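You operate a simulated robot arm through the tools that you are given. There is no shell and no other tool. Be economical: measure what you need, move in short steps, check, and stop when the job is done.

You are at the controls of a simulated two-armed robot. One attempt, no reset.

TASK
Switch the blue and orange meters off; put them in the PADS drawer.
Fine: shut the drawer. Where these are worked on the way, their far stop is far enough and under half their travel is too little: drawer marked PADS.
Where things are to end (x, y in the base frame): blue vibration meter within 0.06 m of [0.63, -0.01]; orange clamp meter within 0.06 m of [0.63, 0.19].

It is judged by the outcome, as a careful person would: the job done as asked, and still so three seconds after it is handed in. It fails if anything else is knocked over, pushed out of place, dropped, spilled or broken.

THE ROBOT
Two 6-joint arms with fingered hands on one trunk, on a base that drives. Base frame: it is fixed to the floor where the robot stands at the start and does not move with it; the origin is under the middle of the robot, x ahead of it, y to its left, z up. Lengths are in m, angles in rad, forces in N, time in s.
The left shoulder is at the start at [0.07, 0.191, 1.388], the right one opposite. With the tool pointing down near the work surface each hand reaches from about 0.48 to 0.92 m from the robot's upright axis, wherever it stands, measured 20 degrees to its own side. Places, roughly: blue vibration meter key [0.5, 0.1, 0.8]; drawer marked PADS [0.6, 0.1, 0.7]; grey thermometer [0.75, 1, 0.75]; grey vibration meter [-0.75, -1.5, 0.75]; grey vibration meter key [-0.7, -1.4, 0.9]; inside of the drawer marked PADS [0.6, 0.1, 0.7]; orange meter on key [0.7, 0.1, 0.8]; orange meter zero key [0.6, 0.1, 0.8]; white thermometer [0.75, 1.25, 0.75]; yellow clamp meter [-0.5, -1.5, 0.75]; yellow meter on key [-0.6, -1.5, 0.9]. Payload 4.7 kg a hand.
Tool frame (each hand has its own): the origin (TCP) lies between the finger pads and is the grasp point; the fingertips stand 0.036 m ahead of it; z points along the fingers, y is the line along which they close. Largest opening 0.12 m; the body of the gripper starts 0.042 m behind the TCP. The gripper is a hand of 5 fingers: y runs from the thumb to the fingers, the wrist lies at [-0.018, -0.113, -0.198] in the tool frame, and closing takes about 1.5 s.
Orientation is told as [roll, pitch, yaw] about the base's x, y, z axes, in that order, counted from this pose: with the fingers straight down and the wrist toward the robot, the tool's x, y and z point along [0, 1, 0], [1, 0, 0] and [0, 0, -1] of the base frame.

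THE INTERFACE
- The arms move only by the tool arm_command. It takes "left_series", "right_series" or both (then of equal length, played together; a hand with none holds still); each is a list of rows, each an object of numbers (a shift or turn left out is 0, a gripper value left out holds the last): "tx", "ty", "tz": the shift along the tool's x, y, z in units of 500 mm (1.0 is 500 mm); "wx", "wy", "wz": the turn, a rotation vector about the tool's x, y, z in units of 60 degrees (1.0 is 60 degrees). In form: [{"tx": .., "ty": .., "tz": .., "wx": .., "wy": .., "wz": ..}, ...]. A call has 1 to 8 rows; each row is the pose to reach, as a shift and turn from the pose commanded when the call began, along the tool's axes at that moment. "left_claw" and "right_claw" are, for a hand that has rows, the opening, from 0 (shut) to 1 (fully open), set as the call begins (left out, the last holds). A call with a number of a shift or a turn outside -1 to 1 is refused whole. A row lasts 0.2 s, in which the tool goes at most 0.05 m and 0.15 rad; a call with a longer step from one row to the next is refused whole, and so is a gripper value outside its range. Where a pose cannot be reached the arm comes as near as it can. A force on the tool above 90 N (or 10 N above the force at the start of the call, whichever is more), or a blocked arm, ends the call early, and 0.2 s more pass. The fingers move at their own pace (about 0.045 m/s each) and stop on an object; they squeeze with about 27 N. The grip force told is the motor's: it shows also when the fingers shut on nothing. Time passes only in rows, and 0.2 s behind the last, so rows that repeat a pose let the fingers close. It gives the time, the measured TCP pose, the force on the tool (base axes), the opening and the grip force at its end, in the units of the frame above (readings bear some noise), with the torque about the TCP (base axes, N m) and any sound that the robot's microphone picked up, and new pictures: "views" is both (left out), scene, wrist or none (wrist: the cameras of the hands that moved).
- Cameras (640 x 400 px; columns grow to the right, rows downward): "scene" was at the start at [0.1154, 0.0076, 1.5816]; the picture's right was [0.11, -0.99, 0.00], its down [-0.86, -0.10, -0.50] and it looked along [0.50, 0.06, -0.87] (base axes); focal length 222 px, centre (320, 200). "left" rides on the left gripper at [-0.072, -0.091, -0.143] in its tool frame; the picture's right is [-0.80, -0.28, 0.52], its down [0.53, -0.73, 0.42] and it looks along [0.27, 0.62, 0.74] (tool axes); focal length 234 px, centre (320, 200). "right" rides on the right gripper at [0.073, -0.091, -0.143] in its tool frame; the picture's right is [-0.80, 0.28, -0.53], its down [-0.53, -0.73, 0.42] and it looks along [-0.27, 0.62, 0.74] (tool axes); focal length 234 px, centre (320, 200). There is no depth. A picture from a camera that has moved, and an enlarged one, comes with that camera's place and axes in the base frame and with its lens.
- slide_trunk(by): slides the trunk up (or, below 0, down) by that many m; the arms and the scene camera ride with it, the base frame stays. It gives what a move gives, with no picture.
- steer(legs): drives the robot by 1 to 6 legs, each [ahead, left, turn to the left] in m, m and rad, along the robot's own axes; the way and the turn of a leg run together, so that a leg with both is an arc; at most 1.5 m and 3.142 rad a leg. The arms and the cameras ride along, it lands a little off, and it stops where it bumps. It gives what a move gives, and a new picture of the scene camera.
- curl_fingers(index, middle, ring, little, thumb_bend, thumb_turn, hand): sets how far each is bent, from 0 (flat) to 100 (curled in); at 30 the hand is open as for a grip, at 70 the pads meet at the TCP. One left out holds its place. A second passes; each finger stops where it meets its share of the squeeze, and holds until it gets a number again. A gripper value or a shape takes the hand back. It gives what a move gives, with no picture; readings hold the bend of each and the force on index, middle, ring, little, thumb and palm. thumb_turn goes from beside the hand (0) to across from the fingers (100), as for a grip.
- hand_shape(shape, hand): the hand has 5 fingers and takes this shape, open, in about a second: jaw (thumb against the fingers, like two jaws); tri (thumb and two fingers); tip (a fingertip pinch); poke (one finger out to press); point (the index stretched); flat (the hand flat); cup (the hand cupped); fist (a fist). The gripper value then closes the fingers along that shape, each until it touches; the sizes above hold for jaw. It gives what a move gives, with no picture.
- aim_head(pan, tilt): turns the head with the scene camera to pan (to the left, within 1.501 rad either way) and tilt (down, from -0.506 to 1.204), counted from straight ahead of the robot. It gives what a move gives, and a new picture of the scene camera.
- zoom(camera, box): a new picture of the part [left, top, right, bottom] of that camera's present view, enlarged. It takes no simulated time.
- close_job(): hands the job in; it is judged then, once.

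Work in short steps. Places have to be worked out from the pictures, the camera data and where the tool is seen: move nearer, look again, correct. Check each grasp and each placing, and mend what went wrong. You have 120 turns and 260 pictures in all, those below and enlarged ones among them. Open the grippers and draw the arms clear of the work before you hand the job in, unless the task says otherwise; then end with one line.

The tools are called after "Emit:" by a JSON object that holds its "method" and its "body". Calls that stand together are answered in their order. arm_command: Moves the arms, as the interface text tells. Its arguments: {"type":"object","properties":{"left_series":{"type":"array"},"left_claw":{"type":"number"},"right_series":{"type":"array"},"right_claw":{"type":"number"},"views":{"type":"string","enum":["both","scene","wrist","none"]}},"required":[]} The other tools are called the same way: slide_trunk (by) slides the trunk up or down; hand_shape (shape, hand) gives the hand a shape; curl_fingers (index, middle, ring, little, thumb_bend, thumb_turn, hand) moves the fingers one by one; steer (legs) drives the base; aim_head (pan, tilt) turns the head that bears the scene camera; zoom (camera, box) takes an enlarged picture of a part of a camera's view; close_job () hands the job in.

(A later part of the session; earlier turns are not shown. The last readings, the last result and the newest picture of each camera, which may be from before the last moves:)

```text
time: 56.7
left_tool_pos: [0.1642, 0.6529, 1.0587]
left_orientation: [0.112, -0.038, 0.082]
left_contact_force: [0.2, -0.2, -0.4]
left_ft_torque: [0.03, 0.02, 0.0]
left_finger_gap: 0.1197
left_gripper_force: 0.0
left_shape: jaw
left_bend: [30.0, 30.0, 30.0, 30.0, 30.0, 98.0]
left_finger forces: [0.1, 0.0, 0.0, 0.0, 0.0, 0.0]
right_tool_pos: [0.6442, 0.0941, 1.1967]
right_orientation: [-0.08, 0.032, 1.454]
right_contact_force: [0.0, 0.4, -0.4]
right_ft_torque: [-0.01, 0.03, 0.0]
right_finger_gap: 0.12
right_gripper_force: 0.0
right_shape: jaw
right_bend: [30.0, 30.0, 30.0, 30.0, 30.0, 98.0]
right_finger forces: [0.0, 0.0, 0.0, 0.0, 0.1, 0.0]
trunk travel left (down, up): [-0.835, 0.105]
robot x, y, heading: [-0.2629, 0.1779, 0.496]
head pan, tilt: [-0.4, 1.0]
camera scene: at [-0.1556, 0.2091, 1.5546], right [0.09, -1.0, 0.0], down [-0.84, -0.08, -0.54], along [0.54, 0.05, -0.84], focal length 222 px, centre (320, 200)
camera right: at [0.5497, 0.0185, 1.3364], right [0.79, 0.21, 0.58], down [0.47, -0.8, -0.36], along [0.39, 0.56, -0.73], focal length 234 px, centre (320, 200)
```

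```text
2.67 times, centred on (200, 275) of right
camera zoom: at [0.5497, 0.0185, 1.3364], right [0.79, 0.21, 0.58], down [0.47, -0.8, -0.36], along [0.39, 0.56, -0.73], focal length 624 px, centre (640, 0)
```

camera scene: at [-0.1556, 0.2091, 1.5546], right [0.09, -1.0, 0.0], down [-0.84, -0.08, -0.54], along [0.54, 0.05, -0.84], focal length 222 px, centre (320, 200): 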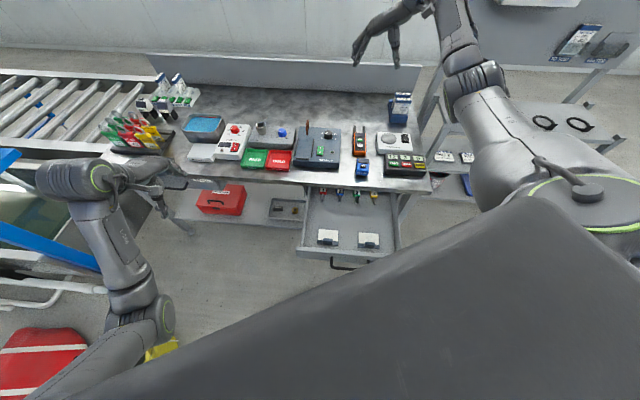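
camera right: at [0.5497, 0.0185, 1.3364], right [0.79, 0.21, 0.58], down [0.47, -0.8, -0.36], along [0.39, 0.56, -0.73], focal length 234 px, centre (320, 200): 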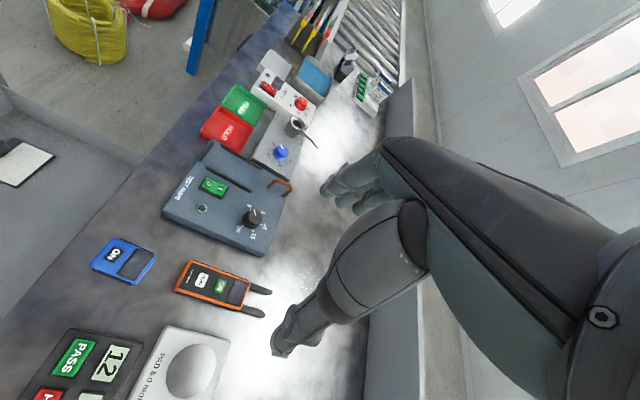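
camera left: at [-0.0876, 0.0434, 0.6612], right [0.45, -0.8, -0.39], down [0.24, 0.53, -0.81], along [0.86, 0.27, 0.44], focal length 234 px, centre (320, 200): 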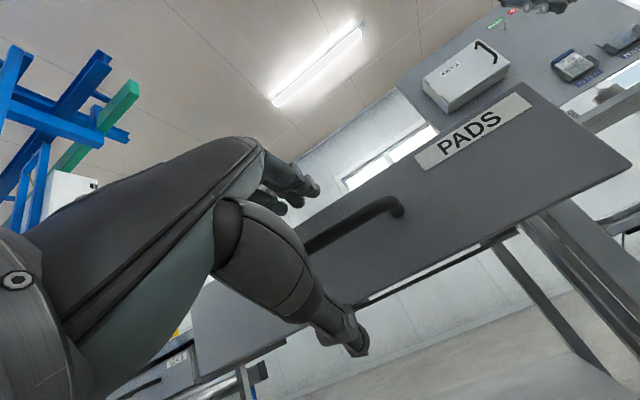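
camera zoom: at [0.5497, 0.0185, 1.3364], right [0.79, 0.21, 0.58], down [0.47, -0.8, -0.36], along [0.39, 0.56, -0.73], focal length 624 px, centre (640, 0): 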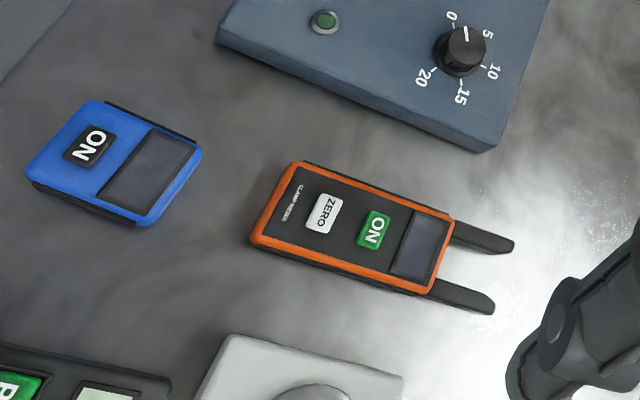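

Orange body spans x 0.585–0.707, y 0.068–0.128 (centre 0.646, 0.098) with about 5 cm gaps each side. I correct the tilt and lower to z 0.93 with the opening at 0.8.

Emit:
{"method": "arm_command", "body": {"right_claw": 0.8, "right_series": [{"tx": -0.008, "ty": 0.008, "wx": -0.076, "wy": -0.03, "wz": -0.08, "tz": 0.05}, {"tx": -0.008, "ty": 0.008, "wx": -0.076, "wy": -0.03, "wz": -0.112, "tz": 0.14}, {"tx": -0.008, "ty": 0.008, "wx": -0.076, "wy": -0.03, "wz": -0.112, "tz": 0.23}, {"tx": -0.008, "ty": 0.008, "wx": -0.076, "wy": -0.03, "wz": -0.112, "tz": 0.32}, {"tx": -0.008, "ty": 0.008, "wx": -0.076, "wy": -0.03, "wz": -0.112, "tz": 0.41}, {"tx": -0.008, "ty": 0.008, "wx": -0.076, "wy": -0.03, "wz": -0.112, "tz": 0.5}]}}

Emit:
{"method": "zoom", "body": {"camera": "scene", "box": [300, 110, 440, 200]}}

```text
time: 58.1
left_tool_pos: [0.1638, 0.6552, 1.0561]
left_orientation: [0.11, -0.036, 0.084]
left_contact_force: [-0.6, -0.8, -0.4]
left_ft_torque: [0.04, -0.02, -0.02]
left_finger_gap: 0.12
left_gripper_force: 0.0
left_shape: jaw
left_bend: [30.0, 30.0, 30.0, 30.0, 30.0, 98.0]
left_finger forces: [0.1, 0.1, 0.0, 0.0, 0.2, 0.0]
right_tool_pos: [0.6597, 0.0918, 0.9503]
right_orientation: [-0.12, -0.036, 1.58]
right_contact_force: [2.3, 3.1, 4.3]
right_ft_torque: [-0.24, 0.14, 0.05]
right_finger_gap: 0.0962
right_gripper_force: 0.0
right_shape: jaw
right_bend: [26.0, 34.0, 32.0, 33.0, 52.0, 99.0]
right_finger forces: [0.1, 0.0, 0.0, 0.0, 0.0, 0.0]
right hand out of reach, approached as far as the arm can: row 6
trunk travel left (down, up): [-0.835, 0.105]
robot x, y, heading: [-0.2675, 0.1824, 0.495]
head pan, tilt: [-0.4, 1.0]
camera scene: at [-0.1558, 0.211, 1.5543], right [0.09, -1.0, 0.0], down [-0.84, -0.08, -0.54], along [0.54, 0.05, -0.84], focal length 222 px, centre (320, 200)
camera right: at [0.5719, -0.0044, 1.0801], right [0.73, 0.26, 0.63], down [0.59, -0.71, -0.39], along [0.35, 0.65, -0.68], focal length 234 px, centre (320, 200)
```

scene: 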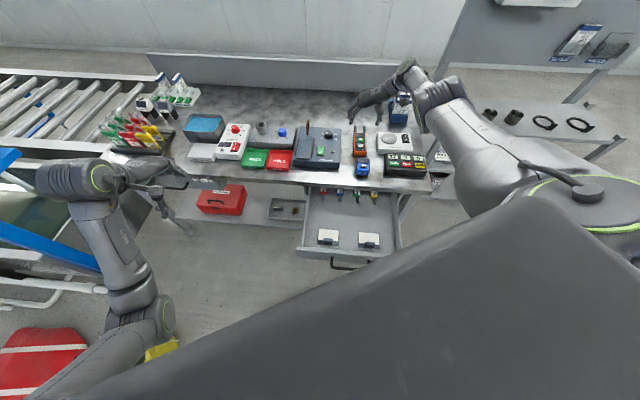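
right: 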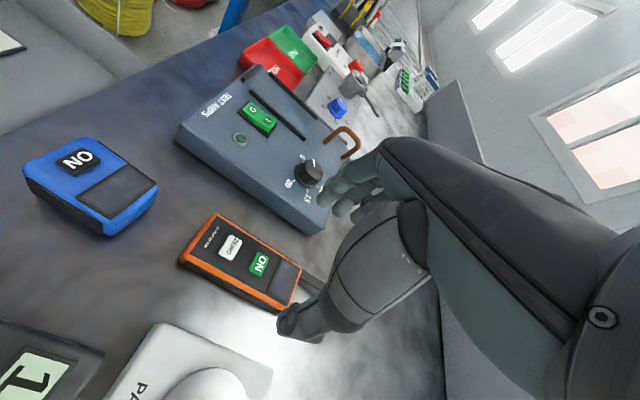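

```text
4.44 times, centred on (370, 155) of scene
camera zoom: at [-0.1558, 0.211, 1.5543], right [0.09, -1.0, 0.0], down [-0.84, -0.08, -0.54], along [0.54, 0.05, -0.84], focal length 987 px, centre (98, 400)
```

zoom: 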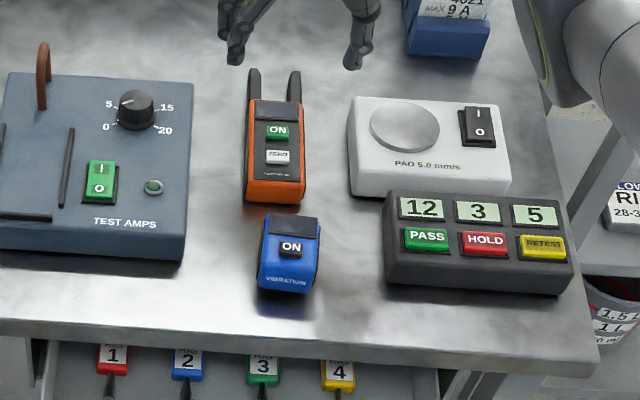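

The arm is nearly straight at this height, so I raise the hand a bit and lower the trunk instead.

Emit:
{"method": "arm_command", "body": {"right_series": [{"tz": -0.08}, {"tz": -0.16}, {"tz": -0.24}, {"tz": -0.3}], "views": "none"}}

Emit:
{"method": "slide_trunk", "body": {"by": -0.18}}

```text
time: 59.1
left_tool_pos: [0.1631, 0.6551, 1.0574]
left_orientation: [0.108, -0.037, 0.082]
left_contact_force: [-0.6, 0.0, -0.6]
left_ft_torque: [-0.04, -0.02, -0.03]
left_finger_gap: 0.1197
left_gripper_force: 0.1
left_shape: jaw
left_bend: [30.0, 30.0, 30.0, 30.0, 30.0, 98.0]
left_finger forces: [0.1, 0.1, 0.1, 0.0, 0.0, 0.0]
right_tool_pos: [0.6396, 0.0833, 1.0986]
right_orientation: [-0.114, -0.035, 1.577]
right_contact_force: [-0.8, 0.8, 0.5]
right_ft_torque: [-0.01, 0.01, -0.03]
right_finger_gap: 0.0961
right_gripper_force: 0.0
right_shape: jaw
right_bend: [26.0, 34.0, 32.0, 33.0, 52.0, 99.0]
right_finger forces: [0.0, 0.1, 0.0, 0.1, 0.1, 0.0]
trunk travel left (down, up): [-0.835, 0.105]
robot x, y, heading: [-0.2704, 0.1804, 0.489]
head pan, tilt: [-0.4, 1.0]
```

```text
time: 61.1
left_tool_pos: [0.1635, 0.6541, 0.8791]
left_orientation: [0.11, -0.036, 0.08]
left_contact_force: [0.6, 0.2, -0.2]
left_ft_torque: [0.0, -0.01, 0.03]
left_finger_gap: 0.1202
left_gripper_force: 0.1
left_shape: jaw
left_bend: [30.0, 30.0, 30.0, 30.0, 30.0, 98.0]
left_finger forces: [0.0, 0.0, 0.0, 0.0, 0.0, 0.0]
right_tool_pos: [0.6418, 0.0831, 0.9194]
right_orientation: [-0.113, -0.037, 1.577]
right_contact_force: [0.0, 0.3, -0.5]
right_ft_torque: [0.0, -0.01, 0.04]
right_finger_gap: 0.096
right_gripper_force: 0.0
right_shape: jaw
right_bend: [26.0, 34.0, 32.0, 33.0, 52.0, 99.0]
right_finger forces: [0.0, 0.0, 0.1, 0.0, 0.1, 0.1]
trunk travel left (down, up): [-0.655, 0.285]
robot x, y, heading: [-0.2682, 0.181, 0.491]
head pan, tilt: [-0.4, 1.0]
```

I correct the remaining tilt (roll about tool y, pitch about tool x), centre over the meter, and lower to z 0.88.

Emit:
{"method": "arm_command", "body": {"right_series": [{"tx": -0.006, "ty": 0.015, "wx": 0.035, "wy": 0.108}, {"tx": -0.012, "ty": 0.03, "wx": 0.035, "wy": 0.108}, {"tx": -0.012, "ty": 0.03, "wx": 0.035, "wy": 0.108, "tz": 0.08}]}}

Emit:
{"method": "zoom", "body": {"camera": "scene", "box": [300, 80, 440, 180]}}

```text
time: 61.9
left_tool_pos: [0.1646, 0.6557, 0.8764]
left_orientation: [0.111, -0.037, 0.082]
left_contact_force: [0.4, -0.1, -0.5]
left_ft_torque: [-0.06, 0.0, 0.01]
left_finger_gap: 0.1199
left_gripper_force: 0.0
left_shape: jaw
left_bend: [30.0, 30.0, 30.0, 30.0, 30.0, 98.0]
left_finger forces: [0.1, 0.0, 0.0, 0.0, 0.1, 0.1]
right_tool_pos: [0.6527, 0.0996, 0.8786]
right_orientation: [-0.001, 0.001, 1.576]
right_contact_force: [0.7, 0.0, -0.2]
right_ft_torque: [-0.01, 0.06, -0.02]
right_finger_gap: 0.0962
right_gripper_force: 0.1
right_shape: jaw
right_bend: [26.0, 34.0, 32.0, 33.0, 52.0, 99.0]
right_finger forces: [0.0, 0.1, 0.0, 0.0, 0.0, 0.0]
trunk travel left (down, up): [-0.655, 0.285]
robot x, y, heading: [-0.2702, 0.1788, 0.492]
head pan, tilt: [-0.4, 1.0]
camera scene: at [-0.1544, 0.2105, 1.3745], right [0.09, -1.0, 0.0], down [-0.84, -0.08, -0.54], along [0.54, 0.05, -0.84], focal length 222 px, centre (320, 200)
camera right: at [0.5806, 0.0098, 1.0222], right [0.8, 0.28, 0.52], down [0.54, -0.73, -0.42], along [0.26, 0.62, -0.74], focal length 234 px, centre (320, 200)
```

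scene: 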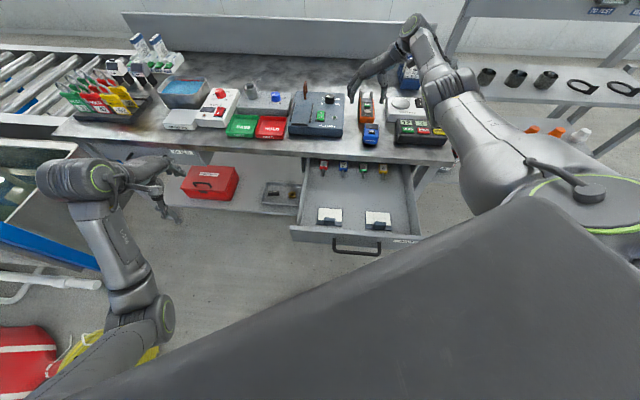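
right: 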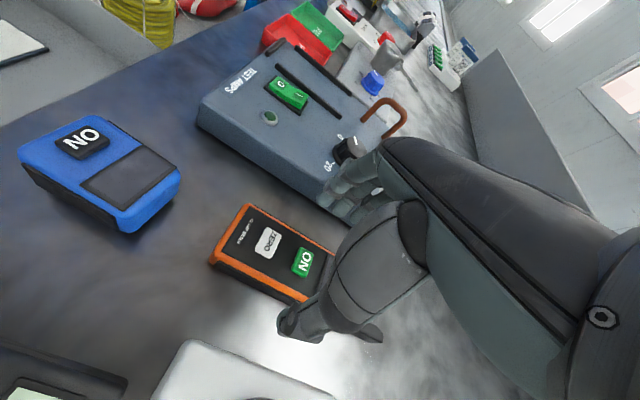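

```text
4.00 times, centred on (370, 130) of scene
camera zoom: at [-0.1544, 0.2105, 1.3745], right [0.09, -1.0, 0.0], down [-0.84, -0.08, -0.54], along [0.54, 0.05, -0.84], focal length 888 px, centre (120, 480)
```

zoom: 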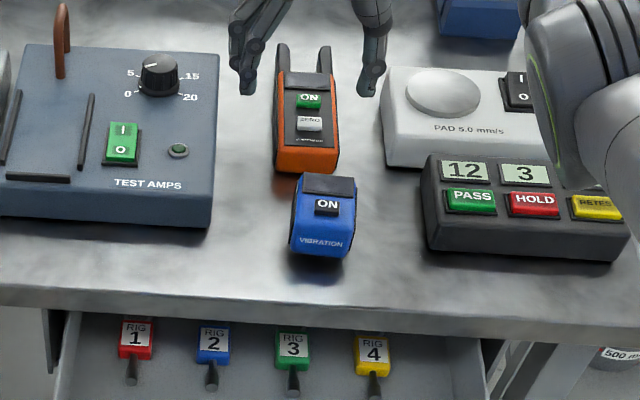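

The jaws straddle the orange evenly. I lower to TCP z≈0.842 in small steps.

Emit:
{"method": "arm_command", "body": {"right_series": [{"tz": 0.025}, {"tz": 0.05}, {"tz": 0.073}]}}

Emit:
{"method": "zoom", "body": {"camera": "scene", "box": [330, 80, 410, 130]}}

```text
time: 62.7
left_tool_pos: [0.1635, 0.6553, 0.8792]
left_orientation: [0.111, -0.039, 0.081]
left_contact_force: [-0.8, -0.4, 0.0]
left_ft_torque: [-0.05, -0.01, -0.01]
left_finger_gap: 0.1198
left_gripper_force: 0.2
left_shape: jaw
left_bend: [30.0, 30.0, 30.0, 30.0, 30.0, 98.0]
left_finger forces: [0.1, 0.0, 0.1, 0.0, 0.0, 0.0]
right_tool_pos: [0.6523, 0.0987, 0.8438]
right_orientation: [-0.002, 0.0, 1.573]
right_contact_force: [-0.2, -0.6, -0.2]
right_ft_torque: [-0.02, -0.03, -0.03]
right_finger_gap: 0.096
right_gripper_force: 0.0
right_shape: jaw
right_bend: [26.0, 34.0, 32.0, 33.0, 52.0, 99.0]
right_finger forces: [0.0, 0.0, 0.1, 0.0, 0.1, 0.0]
trunk travel left (down, up): [-0.655, 0.285]
robot x, y, heading: [-0.2673, 0.1823, 0.491]
head pan, tilt: [-0.4, 1.0]
camera scene: at [-0.156, 0.2097, 1.3747], right [0.09, -1.0, 0.0], down [-0.84, -0.08, -0.54], along [0.54, 0.05, -0.84], focal length 222 px, centre (320, 200)
camera right: at [0.5783, 0.0082, 0.9867], right [0.8, 0.28, 0.53], down [0.54, -0.73, -0.42], along [0.26, 0.62, -0.74], focal length 234 px, centre (320, 200)
```

scene: 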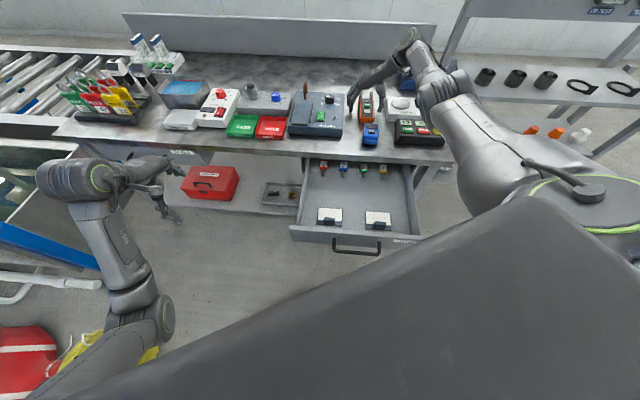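
right: 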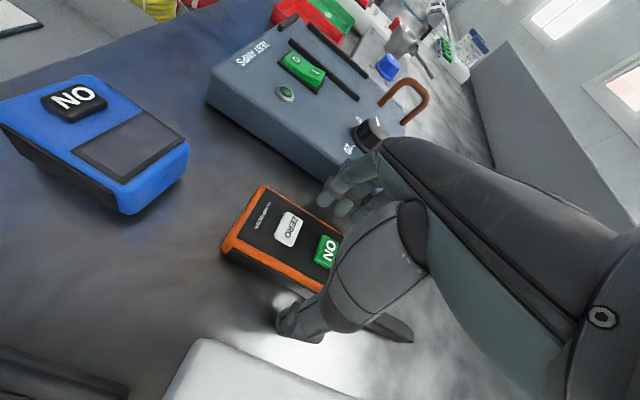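

```text
8.00 times, centred on (370, 105) of scene
camera zoom: at [-0.156, 0.2097, 1.3747], right [0.09, -1.0, 0.0], down [-0.84, -0.08, -0.54], along [0.54, 0.05, -0.84], focal length 1776 px, centre (-80, 960)
```

zoom: 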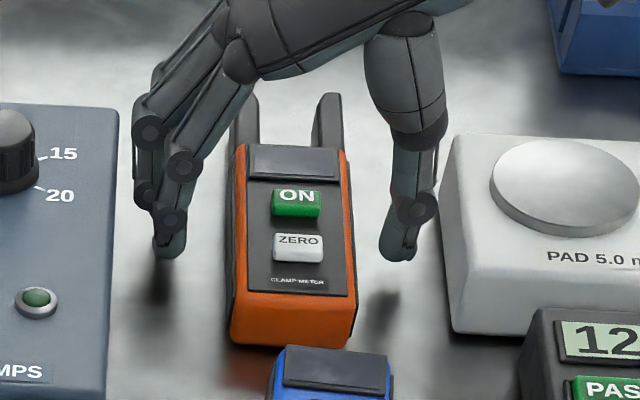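

Well placed. I lower another 8 mm and close the hand.

Emit:
{"method": "arm_command", "body": {"right_series": [{"tz": 0.008}, {"tz": 0.016}], "views": "none"}}

Emit:
{"method": "arm_command", "body": {"right_claw": 0.0, "right_series": [{}, {}, {}, {}, {}, {}, {}], "views": "wrist"}}

Emit:
{"method": "zoom", "body": {"camera": "scene", "box": [330, 80, 410, 130]}}

```text
time: 63.3
left_tool_pos: [0.164, 0.6549, 0.8781]
left_orientation: [0.11, -0.038, 0.081]
left_contact_force: [-0.1, 0.6, 0.3]
left_ft_torque: [-0.01, 0.02, 0.0]
left_finger_gap: 0.1198
left_gripper_force: 0.1
left_shape: jaw
left_bend: [30.0, 30.0, 30.0, 30.0, 30.0, 98.0]
left_finger forces: [0.0, 0.0, 0.0, 0.1, 0.0, 0.0]
right_tool_pos: [0.6509, 0.0987, 0.8367]
right_orientation: [-0.004, 0.001, 1.575]
right_contact_force: [0.2, -0.4, 2.3]
right_ft_torque: [0.09, -0.01, -0.01]
right_finger_gap: 0.0955
right_gripper_force: 0.0
right_shape: jaw
right_bend: [26.0, 34.0, 32.0, 33.0, 52.0, 99.0]
right_finger forces: [0.0, 1.9, 0.1, 0.0, 0.0, 0.1]
trunk travel left (down, up): [-0.655, 0.285]
robot x, y, heading: [-0.2691, 0.1782, 0.486]
head pan, tilt: [-0.4, 1.0]
```

```text
time: 64.9
left_tool_pos: [0.1627, 0.6546, 0.8786]
left_orientation: [0.11, -0.038, 0.082]
left_contact_force: [-0.2, 0.2, -0.6]
left_ft_torque: [0.0, -0.02, 0.0]
left_finger_gap: 0.1198
left_gripper_force: 0.1
left_shape: jaw
left_bend: [30.0, 30.0, 30.0, 30.0, 30.0, 98.0]
left_finger forces: [0.0, 0.0, 0.1, 0.1, 0.0, 0.1]
right_tool_pos: [0.6504, 0.0977, 0.8362]
right_orientation: [-0.002, -0.001, 1.574]
right_contact_force: [2.0, -4.1, 6.8]
right_ft_torque: [0.12, -0.02, -0.05]
right_finger_gap: 0.0546
right_gripper_force: 26.7
right_shape: jaw
right_bend: [74.0, 43.0, 46.0, 44.0, 71.0, 100.0]
right_finger forces: [26.1, 0.0, 3.3, 0.2, 26.6, 0.1]
trunk travel left (down, up): [-0.655, 0.285]
robot x, y, heading: [-0.2689, 0.1806, 0.497]
head pan, tilt: [-0.4, 1.0]
camera right: at [0.5782, 0.0079, 0.98], right [0.8, 0.28, 0.53], down [0.54, -0.73, -0.42], along [0.27, 0.62, -0.74], focal length 234 px, centre (320, 200)
```

right: 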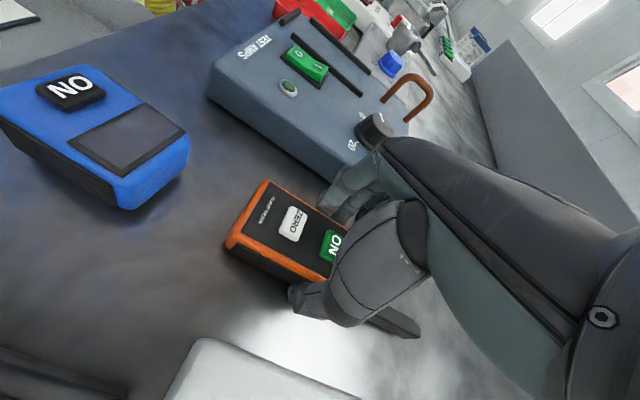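

```text
8.00 times, centred on (370, 105) of scene
camera zoom: at [-0.1571, 0.2093, 1.3748], right [0.09, -1.0, 0.0], down [-0.84, -0.08, -0.54], along [0.54, 0.05, -0.84], focal length 1776 px, centre (-80, 960)
```

zoom: 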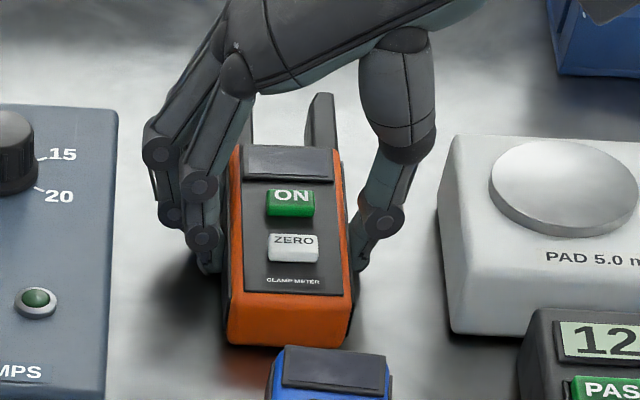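

Gripped with a 0.055 m gap, index and thumb at 26 N. I lift 5 cm slowly and check.

Emit:
{"method": "arm_command", "body": {"right_series": [{"tz": -0.02}, {"tz": -0.05}, {"tz": -0.1}], "views": "wrist"}}

Emit:
{"method": "zoom", "body": {"camera": "scene", "box": [320, 60, 416, 120]}}

```text
time: 65.7
left_tool_pos: [0.1636, 0.6551, 0.8797]
left_orientation: [0.111, -0.038, 0.082]
left_contact_force: [0.4, -0.4, 0.6]
left_ft_torque: [0.01, -0.02, -0.01]
left_finger_gap: 0.1201
left_gripper_force: 0.0
left_shape: jaw
left_bend: [30.0, 30.0, 30.0, 30.0, 30.0, 98.0]
left_finger forces: [0.1, 0.0, 0.0, 0.1, 0.0, 0.0]
right_tool_pos: [0.6501, 0.0973, 0.8869]
right_orientation: [0.0, 0.0, 1.575]
right_contact_force: [0.2, 0.5, -2.1]
right_ft_torque: [0.01, 0.0, -0.03]
right_finger_gap: 0.0536
right_gripper_force: 26.7
right_shape: jaw
right_bend: [73.0, 43.0, 45.0, 44.0, 72.0, 100.0]
right_finger forces: [19.5, 0.0, 3.8, 1.5, 24.9, 0.0]
trunk travel left (down, up): [-0.655, 0.285]
robot x, y, heading: [-0.2665, 0.1807, 0.493]
head pan, tilt: [-0.4, 1.0]
camera right: at [0.5781, 0.007, 1.0306], right [0.8, 0.28, 0.53], down [0.53, -0.73, -0.42], along [0.26, 0.62, -0.74], focal length 234 px, centre (320, 200)
```

right: 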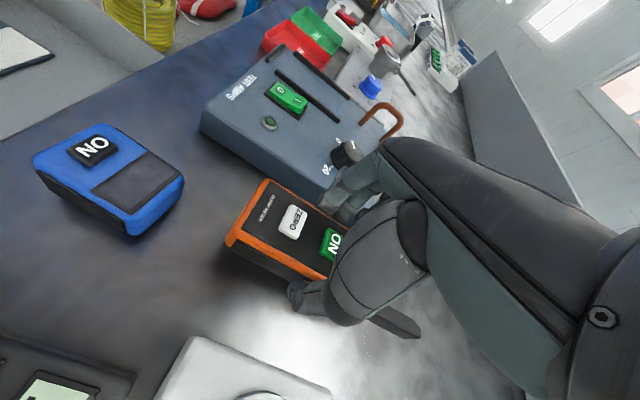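

```text
6.67 times, centred on (368, 90) of scene
camera zoom: at [-0.1563, 0.2096, 1.3747], right [0.09, -1.0, 0.0], down [-0.84, -0.08, -0.54], along [0.54, 0.05, -0.84], focal length 1480 px, centre (0, 933)
```

zoom: 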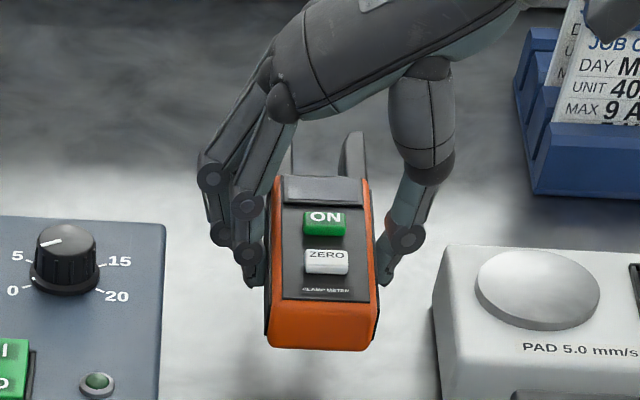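

The meter is held level. I lift to about 0.98 and carry it toward the drawer while turning yaw back.

Emit:
{"method": "arm_command", "body": {"right_series": [{"tz": -0.09}, {"tz": -0.18}, {"tz": -0.2, "tx": 0.08, "ty": 0.02, "wz": 0.13}, {"tz": -0.2, "tx": 0.16, "ty": 0.05, "wz": 0.26}, {"tz": -0.2, "tx": 0.24, "ty": 0.08, "wz": 0.39}, {"tz": -0.2, "tx": 0.32, "ty": 0.11, "wz": 0.52}, {"tz": -0.2, "tx": 0.4, "ty": 0.14, "wz": 0.65}, {"tz": -0.2, "tx": 0.48, "ty": 0.17, "wz": 0.78}]}}

```text
time: 67.5
left_tool_pos: [0.1623, 0.6562, 0.8785]
left_orientation: [0.109, -0.039, 0.082]
left_contact_force: [0.4, 0.9, 0.5]
left_ft_torque: [-0.03, -0.03, 0.0]
left_finger_gap: 0.1201
left_gripper_force: 0.1
left_shape: jaw
left_bend: [30.0, 30.0, 30.0, 30.0, 30.0, 98.0]
left_finger forces: [0.0, 0.1, 0.0, 0.0, 0.0, 0.0]
right_tool_pos: [0.4118, 0.1825, 0.9866]
right_orientation: [0.0, 0.0, 0.756]
right_contact_force: [-0.3, 1.5, -2.1]
right_ft_torque: [-0.01, 0.0, 0.01]
right_finger_gap: 0.0536
right_gripper_force: 26.8
right_shape: jaw
right_bend: [73.0, 43.0, 45.0, 44.0, 72.0, 100.0]
right_finger forces: [19.8, 0.1, 3.4, 1.6, 24.9, 0.0]
trunk travel left (down, up): [-0.655, 0.285]
robot x, y, heading: [-0.2668, 0.1803, 0.489]
head pan, tilt: [-0.4, 1.0]
camera scene: at [-0.157, 0.2111, 1.3748], right [0.09, -1.0, 0.0], down [-0.84, -0.08, -0.54], along [0.54, 0.05, -0.84], focal length 222 px, centre (320, 200)
camera right: at [0.2958, 0.1749, 1.1286], right [0.75, -0.39, 0.53], down [-0.17, -0.89, -0.42], along [0.64, 0.23, -0.74], focal length 234 px, centre (320, 200)
```

scene: 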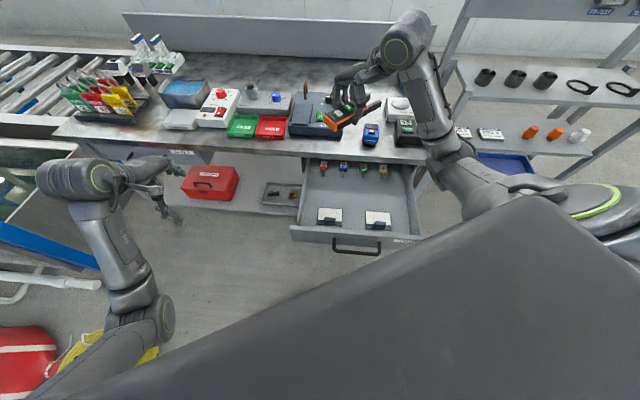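
right: 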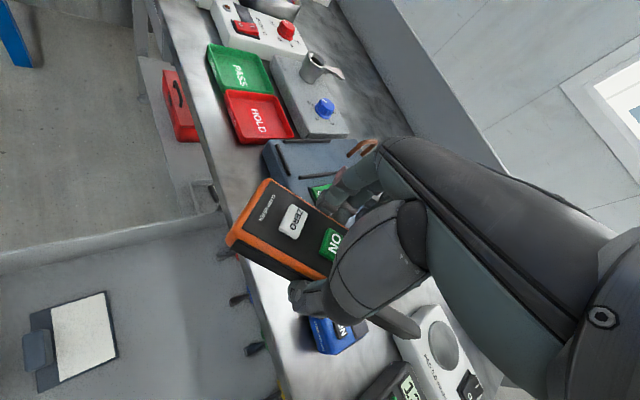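

Steady. I finish the turn to yaw 0 over (0.323, 0.20).

Emit:
{"method": "arm_command", "body": {"right_series": [{"tx": 0.025, "ty": -0.018, "wz": 0.12}, {"tx": 0.05, "ty": -0.036, "wz": 0.24}, {"tx": 0.075, "ty": -0.054, "wz": 0.36}, {"tx": 0.1, "ty": -0.072, "wz": 0.48}, {"tx": 0.125, "ty": -0.09, "wz": 0.6}, {"tx": 0.148, "ty": -0.105, "wz": 0.722}]}}

Emit:
{"method": "zoom", "body": {"camera": "scene", "box": [280, 100, 440, 260]}}

```text
time: 69.1
left_tool_pos: [0.1616, 0.6574, 0.8797]
left_orientation: [0.108, -0.04, 0.078]
left_contact_force: [0.2, -0.7, -0.9]
left_ft_torque: [-0.03, 0.05, 0.02]
left_finger_gap: 0.1201
left_gripper_force: 0.0
left_shape: jaw
left_bend: [30.0, 30.0, 30.0, 30.0, 30.0, 98.0]
left_finger forces: [0.0, 0.1, 0.0, 0.1, 0.0, 0.1]
right_tool_pos: [0.3904, 0.1499, 0.9478]
right_orientation: [-0.269, -0.237, 0.261]
right_contact_force: [0.9, 0.6, -2.4]
right_ft_torque: [0.0, 0.05, 0.04]
right_finger_gap: 0.053
right_gripper_force: 27.6
right_shape: jaw
right_bend: [73.0, 43.0, 45.0, 44.0, 72.0, 100.0]
right_finger forces: [19.7, 0.0, 3.3, 1.4, 24.9, 0.0]
right hand out of reach, approached as far as the arm can: row 2, 3, 4, 5, 6
trunk travel left (down, up): [-0.655, 0.285]
robot x, y, heading: [-0.2679, 0.1799, 0.485]
head pan, tilt: [-0.4, 1.0]
stopped in row 6 (right hand): the arm was blocked; the commanded pose is now the measured one
camera scene: at [-0.1608, 0.2126, 1.3767], right [0.09, -1.0, 0.0], down [-0.84, -0.07, -0.54], along [0.54, 0.04, -0.84], focal length 222 px, centre (320, 200)
camera right: at [0.2496, 0.2254, 1.0414], right [0.26, -0.59, 0.77], down [-0.47, -0.77, -0.43], along [0.85, -0.24, -0.48], focal length 234 px, centre (320, 200)
```

scene: 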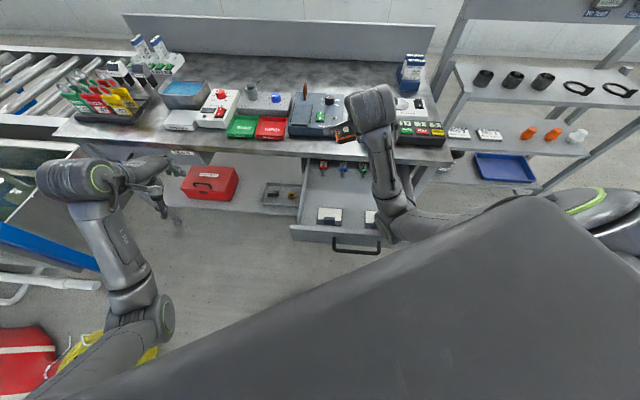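
right: 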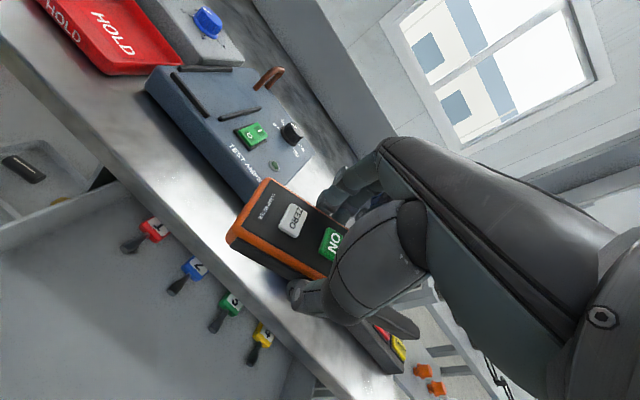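

```text
2.50 times, centred on (360, 180) of scene
camera zoom: at [-0.1608, 0.2126, 1.3767], right [0.09, -1.0, 0.0], down [-0.84, -0.07, -0.54], along [0.54, 0.04, -0.84], focal length 555 px, centre (220, 250)
```

zoom: 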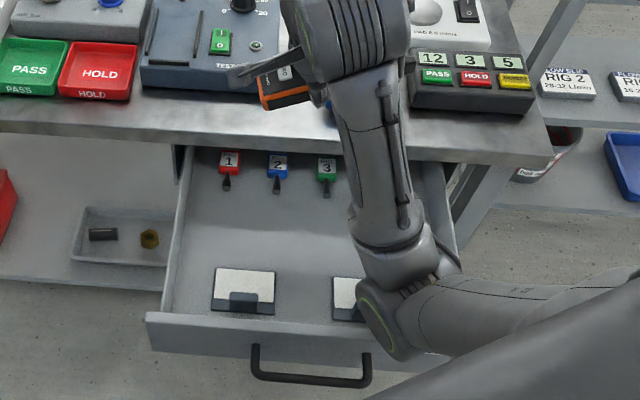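

The arm was blocked near its limits at this heading. I go back to the level pose and instead turn the whole robot to heading 0 for placing.

Emit:
{"method": "arm_command", "body": {"right_series": [{"wy": 0.05, "wx": 0.045, "wz": -0.1, "tz": -0.03}, {"wy": 0.1, "wx": 0.09, "wz": -0.2, "tz": -0.06}, {"wy": 0.15, "wx": 0.135, "wz": -0.29, "tz": -0.09}, {"wy": 0.2, "wx": 0.18, "wz": -0.38, "tz": -0.12}, {"wy": 0.257, "wx": 0.226, "wz": -0.473, "tz": -0.14}], "views": "none"}}

```text
time: 70.3
left_tool_pos: [0.1663, 0.6542, 0.879]
left_orientation: [0.109, -0.036, 0.08]
left_contact_force: [0.0, 0.3, -0.2]
left_ft_torque: [-0.01, 0.01, -0.02]
left_finger_gap: 0.1198
left_gripper_force: 0.1
left_shape: jaw
left_bend: [30.0, 30.0, 30.0, 30.0, 30.0, 98.0]
left_finger forces: [0.0, 0.0, 0.0, 0.0, 0.0, 0.1]
right_tool_pos: [0.3834, 0.145, 0.9988]
right_orientation: [-0.015, 0.076, 0.718]
right_contact_force: [-0.1, 0.3, -2.2]
right_ft_torque: [0.01, 0.01, 0.01]
right_finger_gap: 0.0526
right_gripper_force: 27.4
right_shape: jaw
right_bend: [73.0, 43.0, 45.0, 44.0, 72.0, 100.0]
right_finger forces: [19.5, 0.1, 3.5, 1.5, 24.3, 0.0]
right hand out of reach, approached as far as the arm can: row 1, 2, 3, 4, 5
trunk travel left (down, up): [-0.655, 0.285]
robot x, y, heading: [-0.2678, 0.1783, 0.484]
head pan, tilt: [-0.4, 1.0]
```

The grip still holds. I raise the trunk 0.1 m for clearance, turn to heading 0 and shift left to about (-0.27, 0.42).

Emit:
{"method": "slide_trunk", "body": {"by": 0.1}}

Emit:
{"method": "steer", "body": {"legs": [[0, 0, -0.485], [0, 0.24, 0]]}}

Emit:
{"method": "aim_head", "body": {"pan": -0.3, "tilt": 1.1}}

```text
time: 71.7
left_tool_pos: [0.1659, 0.6538, 0.9775]
left_orientation: [0.112, -0.038, 0.079]
left_contact_force: [0.0, 0.5, 0.0]
left_ft_torque: [0.01, -0.01, 0.02]
left_finger_gap: 0.1201
left_gripper_force: 0.0
left_shape: jaw
left_bend: [30.0, 30.0, 30.0, 30.0, 30.0, 98.0]
left_finger forces: [0.0, 0.0, 0.0, 0.0, 0.1, 0.1]
right_tool_pos: [0.3831, 0.1445, 1.0981]
right_orientation: [-0.014, 0.073, 0.719]
right_contact_force: [0.1, 0.4, -2.7]
right_ft_torque: [0.04, -0.01, 0.01]
right_finger_gap: 0.0526
right_gripper_force: 26.7
right_shape: jaw
right_bend: [73.0, 43.0, 45.0, 44.0, 72.0, 100.0]
right_finger forces: [19.5, 0.0, 3.5, 1.6, 24.3, 0.0]
trunk travel left (down, up): [-0.755, 0.185]
robot x, y, heading: [-0.2704, 0.1783, 0.484]
head pan, tilt: [-0.4, 1.0]
```

```text
time: 74.8
left_tool_pos: [0.3343, 0.6417, 0.9785]
left_orientation: [0.111, -0.037, -0.4]
left_contact_force: [0.1, 0.0, 0.5]
left_ft_torque: [-0.01, 0.03, 0.03]
left_finger_gap: 0.1197
left_gripper_force: 0.1
left_shape: jaw
left_bend: [30.0, 30.0, 30.0, 30.0, 30.0, 98.0]
left_finger forces: [0.0, 0.1, 0.0, 0.0, 0.0, 0.0]
right_tool_pos: [0.2932, 0.0891, 1.0996]
right_orientation: [-0.013, 0.075, 0.241]
right_contact_force: [-0.9, -0.6, -2.3]
right_ft_torque: [-0.04, -0.04, 0.01]
right_finger_gap: 0.053
right_gripper_force: 27.5
right_shape: jaw
right_bend: [73.0, 43.0, 45.0, 44.0, 72.0, 100.0]
right_finger forces: [19.5, 0.0, 3.4, 1.5, 24.3, 0.0]
trunk travel left (down, up): [-0.755, 0.185]
robot x, y, heading: [-0.269, 0.4213, 0.008]
head pan, tilt: [-0.4, 1.0]
camera scene: at [-0.1556, 0.3946, 1.4746], right [-0.38, -0.92, 0.0], down [-0.78, 0.32, -0.54], along [0.5, -0.21, -0.84], focal length 222 px, centre (320, 200)
```

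scene: 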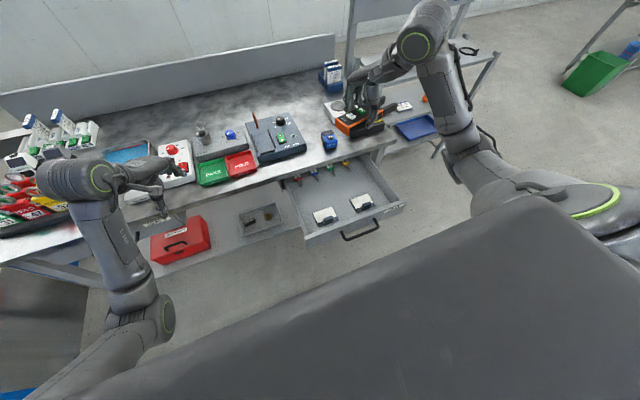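

```text
time: 75.5
left_tool_pos: [0.3344, 0.6423, 0.9781]
left_orientation: [0.109, -0.037, -0.399]
left_contact_force: [-1.0, 0.4, -0.5]
left_ft_torque: [0.03, 0.01, -0.03]
left_finger_gap: 0.1198
left_gripper_force: 0.0
left_shape: jaw
left_bend: [30.0, 30.0, 30.0, 30.0, 30.0, 98.0]
left_finger forces: [0.0, 0.0, 0.0, 0.0, 0.0, 0.1]
right_tool_pos: [0.2923, 0.0887, 1.0998]
right_orientation: [-0.016, 0.074, 0.238]
right_contact_force: [0.1, 0.2, -2.8]
right_ft_torque: [0.02, 0.0, -0.02]
right_finger_gap: 0.0527
right_gripper_force: 27.6
right_shape: jaw
right_bend: [73.0, 43.0, 45.0, 44.0, 72.0, 100.0]
right_finger forces: [19.5, 0.0, 3.3, 1.5, 24.3, 0.0]
trunk travel left (down, up): [-0.755, 0.185]
robot x, y, heading: [-0.2681, 0.4176, 0.012]
head pan, tilt: [-0.3, 1.1]
camera scene: at [-0.1595, 0.4041, 1.4681], right [-0.29, -0.96, 0.0], down [-0.85, 0.26, -0.45], along [0.43, -0.13, -0.89], focal length 222 px, centre (320, 200)
```

scene: 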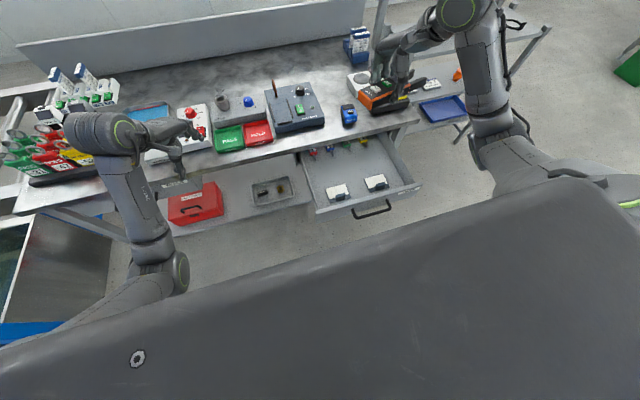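

Now the right hand goes to yaw 0 over (0.325, 0.20), down to z≈0.86.

Emit:
{"method": "arm_command", "body": {"right_series": [{"tx": 0.07, "ty": 0.04, "wz": 0.1, "wx": -0.03}, {"tx": 0.14, "ty": 0.08, "wz": 0.2, "wx": -0.07}, {"tx": 0.2, "ty": 0.116, "wz": 0.227, "wx": -0.07}, {"tx": 0.2, "ty": 0.116, "wz": 0.227, "wx": -0.07, "tz": 0.09}, {"tx": 0.2, "ty": 0.116, "wz": 0.227, "wx": -0.07, "tz": 0.18}, {"tx": 0.2, "ty": 0.116, "wz": 0.227, "wx": -0.07, "tz": 0.27}, {"tx": 0.2, "ty": 0.116, "wz": 0.227, "wx": -0.07, "tz": 0.36}, {"tx": 0.2, "ty": 0.116, "wz": 0.227, "wx": -0.07, "tz": 0.45}]}}

Emit:
{"method": "zoom", "body": {"camera": "scene", "box": [260, 100, 440, 230]}}

```text
time: 77.3
left_tool_pos: [0.333, 0.6419, 0.9785]
left_orientation: [0.109, -0.038, -0.399]
left_contact_force: [-0.9, 0.8, -1.0]
left_ft_torque: [0.02, 0.03, -0.01]
left_finger_gap: 0.1196
left_gripper_force: 0.3
left_shape: jaw
left_bend: [30.0, 30.0, 30.0, 30.0, 30.0, 98.0]
left_finger forces: [0.1, 0.0, 0.0, 0.0, 0.1, 0.0]
right_tool_pos: [0.3101, 0.1958, 0.8694]
right_orientation: [-0.023, -0.005, 0.004]
right_contact_force: [0.5, -0.9, -2.6]
right_ft_torque: [0.0, 0.01, 0.0]
right_finger_gap: 0.0528
right_gripper_force: 27.1
right_shape: jaw
right_bend: [73.0, 43.0, 45.0, 44.0, 72.0, 100.0]
right_finger forces: [19.5, 0.0, 3.4, 1.6, 24.4, 0.0]
right hand out of reach, approached as far as the arm can: row 1, 2, 3, 4, 5
trunk travel left (down, up): [-0.755, 0.185]
robot x, y, heading: [-0.2701, 0.4228, 0.004]
head pan, tilt: [-0.3, 1.1]
camera scene: at [-0.1596, 0.4037, 1.4681], right [-0.29, -0.96, 0.0], down [-0.85, 0.26, -0.45], along [0.43, -0.13, -0.89], focal length 222 px, centre (320, 200)
camera right: at [0.2177, 0.272, 1.0105], right [0.28, -0.79, 0.55], down [-0.73, -0.54, -0.42], along [0.63, -0.28, -0.73], focal length 234 px, centre (320, 200)
```

scene: 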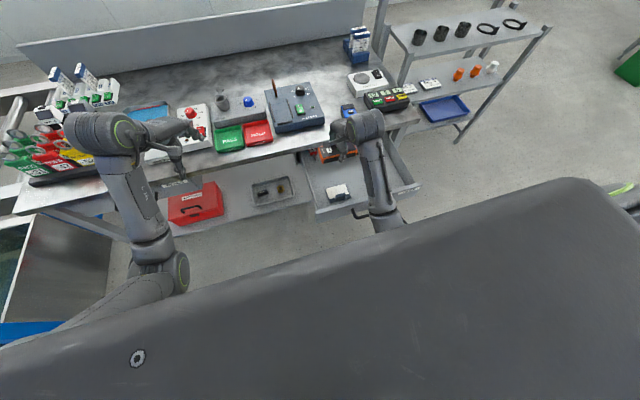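
right: 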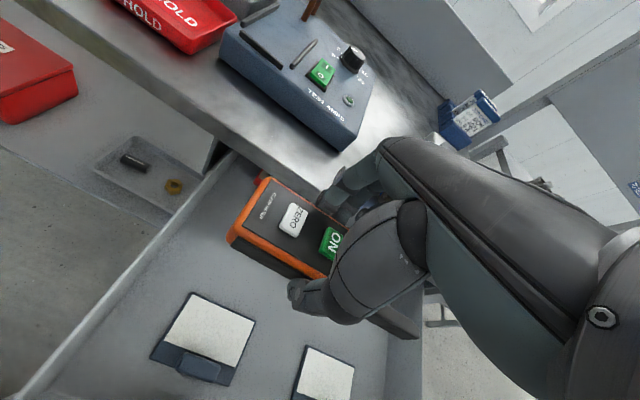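

```text
3.08 times, centred on (350, 165) of scene
camera zoom: at [-0.1596, 0.4037, 1.4681], right [-0.29, -0.96, 0.0], down [-0.85, 0.26, -0.45], along [0.43, -0.13, -0.89], focal length 683 px, centre (228, 308)
```

zoom: 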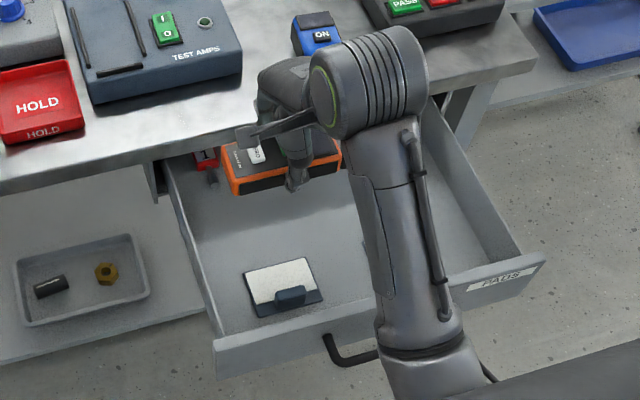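

The pose is reached: the meter hangs level over the free band, with pad edges at x≈0.267 and key ends at 0.405. I shift to x≈0.33 and lower to z 0.74.

Emit:
{"method": "arm_command", "body": {"right_series": [{"ty": 0.03, "tx": 0.008, "wy": 0.022}, {"ty": 0.043, "tx": 0.008, "wy": 0.022, "tz": 0.06}, {"ty": 0.043, "tx": 0.008, "wy": 0.022, "tz": 0.13}, {"ty": 0.043, "tx": 0.008, "wy": 0.022, "tz": 0.2}, {"ty": 0.043, "tx": 0.008, "wy": 0.022, "tz": 0.25}]}}

Emit:
{"method": "zoom", "body": {"camera": "scene", "box": [280, 110, 400, 190]}}

```text
time: 78.5
left_tool_pos: [0.3338, 0.6417, 0.9781]
left_orientation: [0.111, -0.036, -0.399]
left_contact_force: [0.2, -0.7, 0.0]
left_ft_torque: [0.01, -0.04, -0.02]
left_finger_gap: 0.1199
left_gripper_force: 0.0
left_shape: jaw
left_bend: [30.0, 30.0, 30.0, 30.0, 30.0, 98.0]
left_finger forces: [0.1, 0.0, 0.1, 0.0, 0.0, 0.0]
right_tool_pos: [0.3315, 0.1953, 0.7434]
right_orientation: [0.0, -0.003, 0.004]
right_contact_force: [0.1, 0.6, -2.6]
right_ft_torque: [0.02, 0.01, -0.02]
right_finger_gap: 0.0527
right_gripper_force: 27.1
right_shape: jaw
right_bend: [73.0, 43.0, 45.0, 44.0, 72.0, 100.0]
right_finger forces: [19.3, 0.0, 3.4, 1.6, 24.2, 0.0]
trunk travel left (down, up): [-0.755, 0.185]
robot x, y, heading: [-0.2708, 0.4225, 0.009]
head pan, tilt: [-0.3, 1.1]
camera scene: at [-0.1595, 0.4034, 1.4681], right [-0.29, -0.96, 0.0], down [-0.85, 0.26, -0.45], along [0.43, -0.13, -0.89], focal length 222 px, centre (320, 200)
camera right: at [0.2384, 0.2686, 0.8858], right [0.28, -0.8, 0.53], down [-0.73, -0.53, -0.43], along [0.62, -0.26, -0.73], focal length 234 px, centre (320, 200)
```

scene: 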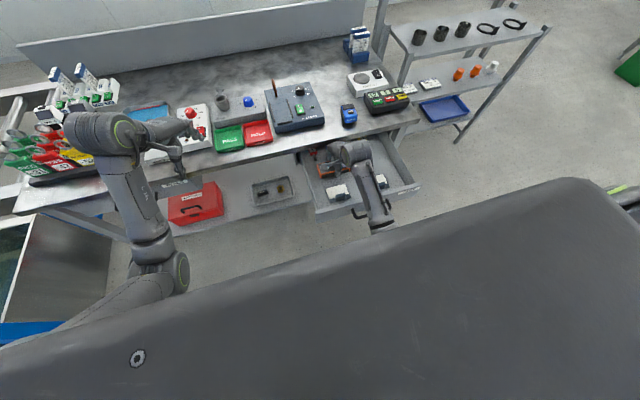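
right: 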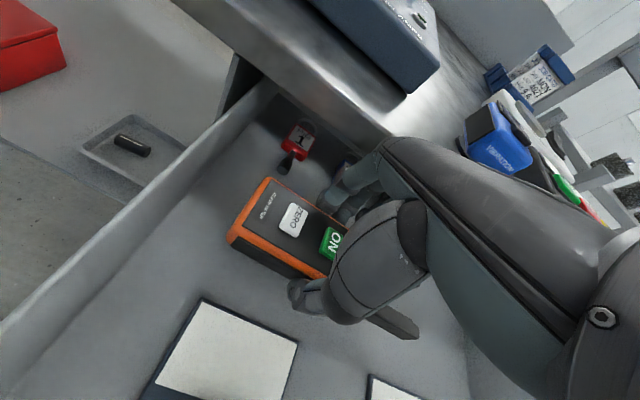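

```text
5.00 times, centred on (340, 150) of scene
camera zoom: at [-0.1595, 0.4034, 1.4681], right [-0.29, -0.96, 0.0], down [-0.85, 0.26, -0.45], along [0.43, -0.13, -0.89], focal length 1110 px, centre (220, 450)
```

zoom: 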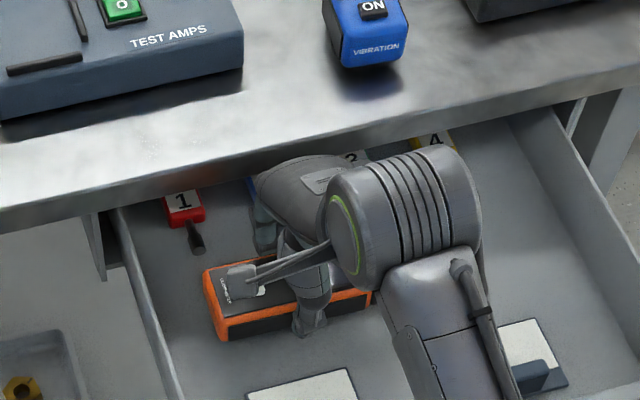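

All clear. I continue down gently until the floor is felt.

Emit:
{"method": "arm_command", "body": {"right_series": [{"tz": 0.02}, {"tz": 0.04}, {"tz": 0.055}], "views": "wrist"}}

```text
time: 79.3
left_tool_pos: [0.3357, 0.6414, 0.9776]
left_orientation: [0.111, -0.037, -0.4]
left_contact_force: [0.2, 1.1, 0.7]
left_ft_torque: [0.01, 0.01, -0.03]
left_finger_gap: 0.1199
left_gripper_force: 0.1
left_shape: jaw
left_bend: [30.0, 30.0, 30.0, 30.0, 30.0, 98.0]
left_finger forces: [0.0, 0.0, 0.0, 0.1, 0.1, 0.0]
right_tool_pos: [0.3327, 0.1938, 0.7162]
right_orientation: [-0.001, -0.004, 0.002]
right_contact_force: [-1.3, 0.3, -1.9]
right_ft_torque: [0.02, -0.01, 0.01]
right_finger_gap: 0.0526
right_gripper_force: 27.1
right_shape: jaw
right_bend: [73.0, 43.0, 45.0, 44.0, 72.0, 100.0]
right_finger forces: [19.3, 0.0, 3.4, 1.6, 24.2, 0.0]
trunk travel left (down, up): [-0.755, 0.185]
robot x, y, heading: [-0.2665, 0.4219, 0.005]
head pan, tilt: [-0.3, 1.1]
camera right: at [0.24, 0.2677, 0.8585], right [0.28, -0.8, 0.53], down [-0.73, -0.53, -0.43], along [0.62, -0.26, -0.73], focal length 234 px, centre (320, 200)
```

right: 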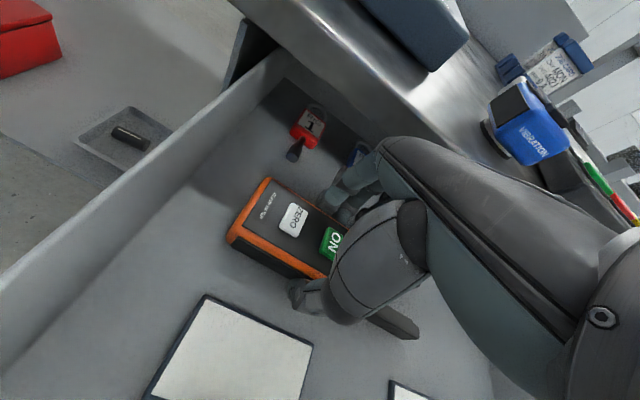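

Emit:
{"method": "arm_command", "body": {"right_series": [{"tz": 0.006}, {"tz": 0.012}, {"tz": 0.018}, {"tz": 0.024}], "views": "wrist"}}

```text
time: 80.3
left_tool_pos: [0.3304, 0.6431, 0.982]
left_orientation: [0.111, -0.043, -0.398]
left_contact_force: [-0.4, 0.2, 0.3]
left_ft_torque: [0.02, -0.01, 0.02]
left_finger_gap: 0.1196
left_gripper_force: 0.1
left_shape: jaw
left_bend: [30.0, 30.0, 30.0, 30.0, 30.0, 98.0]
left_finger forces: [0.1, 0.0, 0.0, 0.0, 0.0, 0.0]
right_tool_pos: [0.3335, 0.1946, 0.7123]
right_orientation: [-0.004, -0.02, 0.004]
right_contact_force: [-0.1, -4.7, 50.0]
right_ft_torque: [0.14, 1.16, -0.04]
right_finger_gap: 0.0538
right_gripper_force: 27.0
right_shape: jaw
right_bend: [73.0, 43.0, 45.0, 44.0, 74.0, 100.0]
right_finger forces: [28.1, 0.0, 3.9, 2.3, 67.7, 0.0]
trunk travel left (down, up): [-0.755, 0.185]
robot x, y, heading: [-0.2696, 0.4197, 0.01]
head pan, tilt: [-0.3, 1.1]
camera right: at [0.2385, 0.2693, 0.854], right [0.27, -0.8, 0.53], down [-0.72, -0.53, -0.44], along [0.64, -0.27, -0.72], focal length 234 px, centre (320, 200)
```

right: 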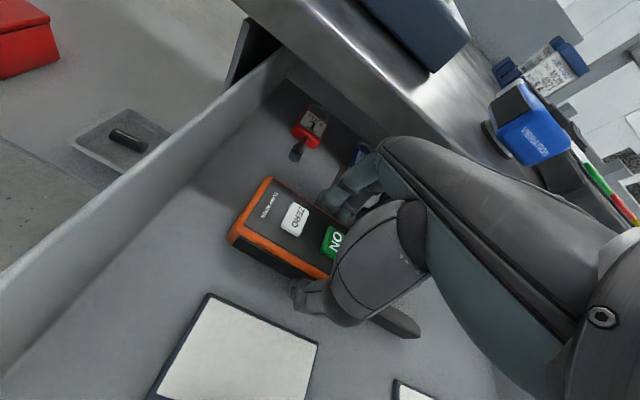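

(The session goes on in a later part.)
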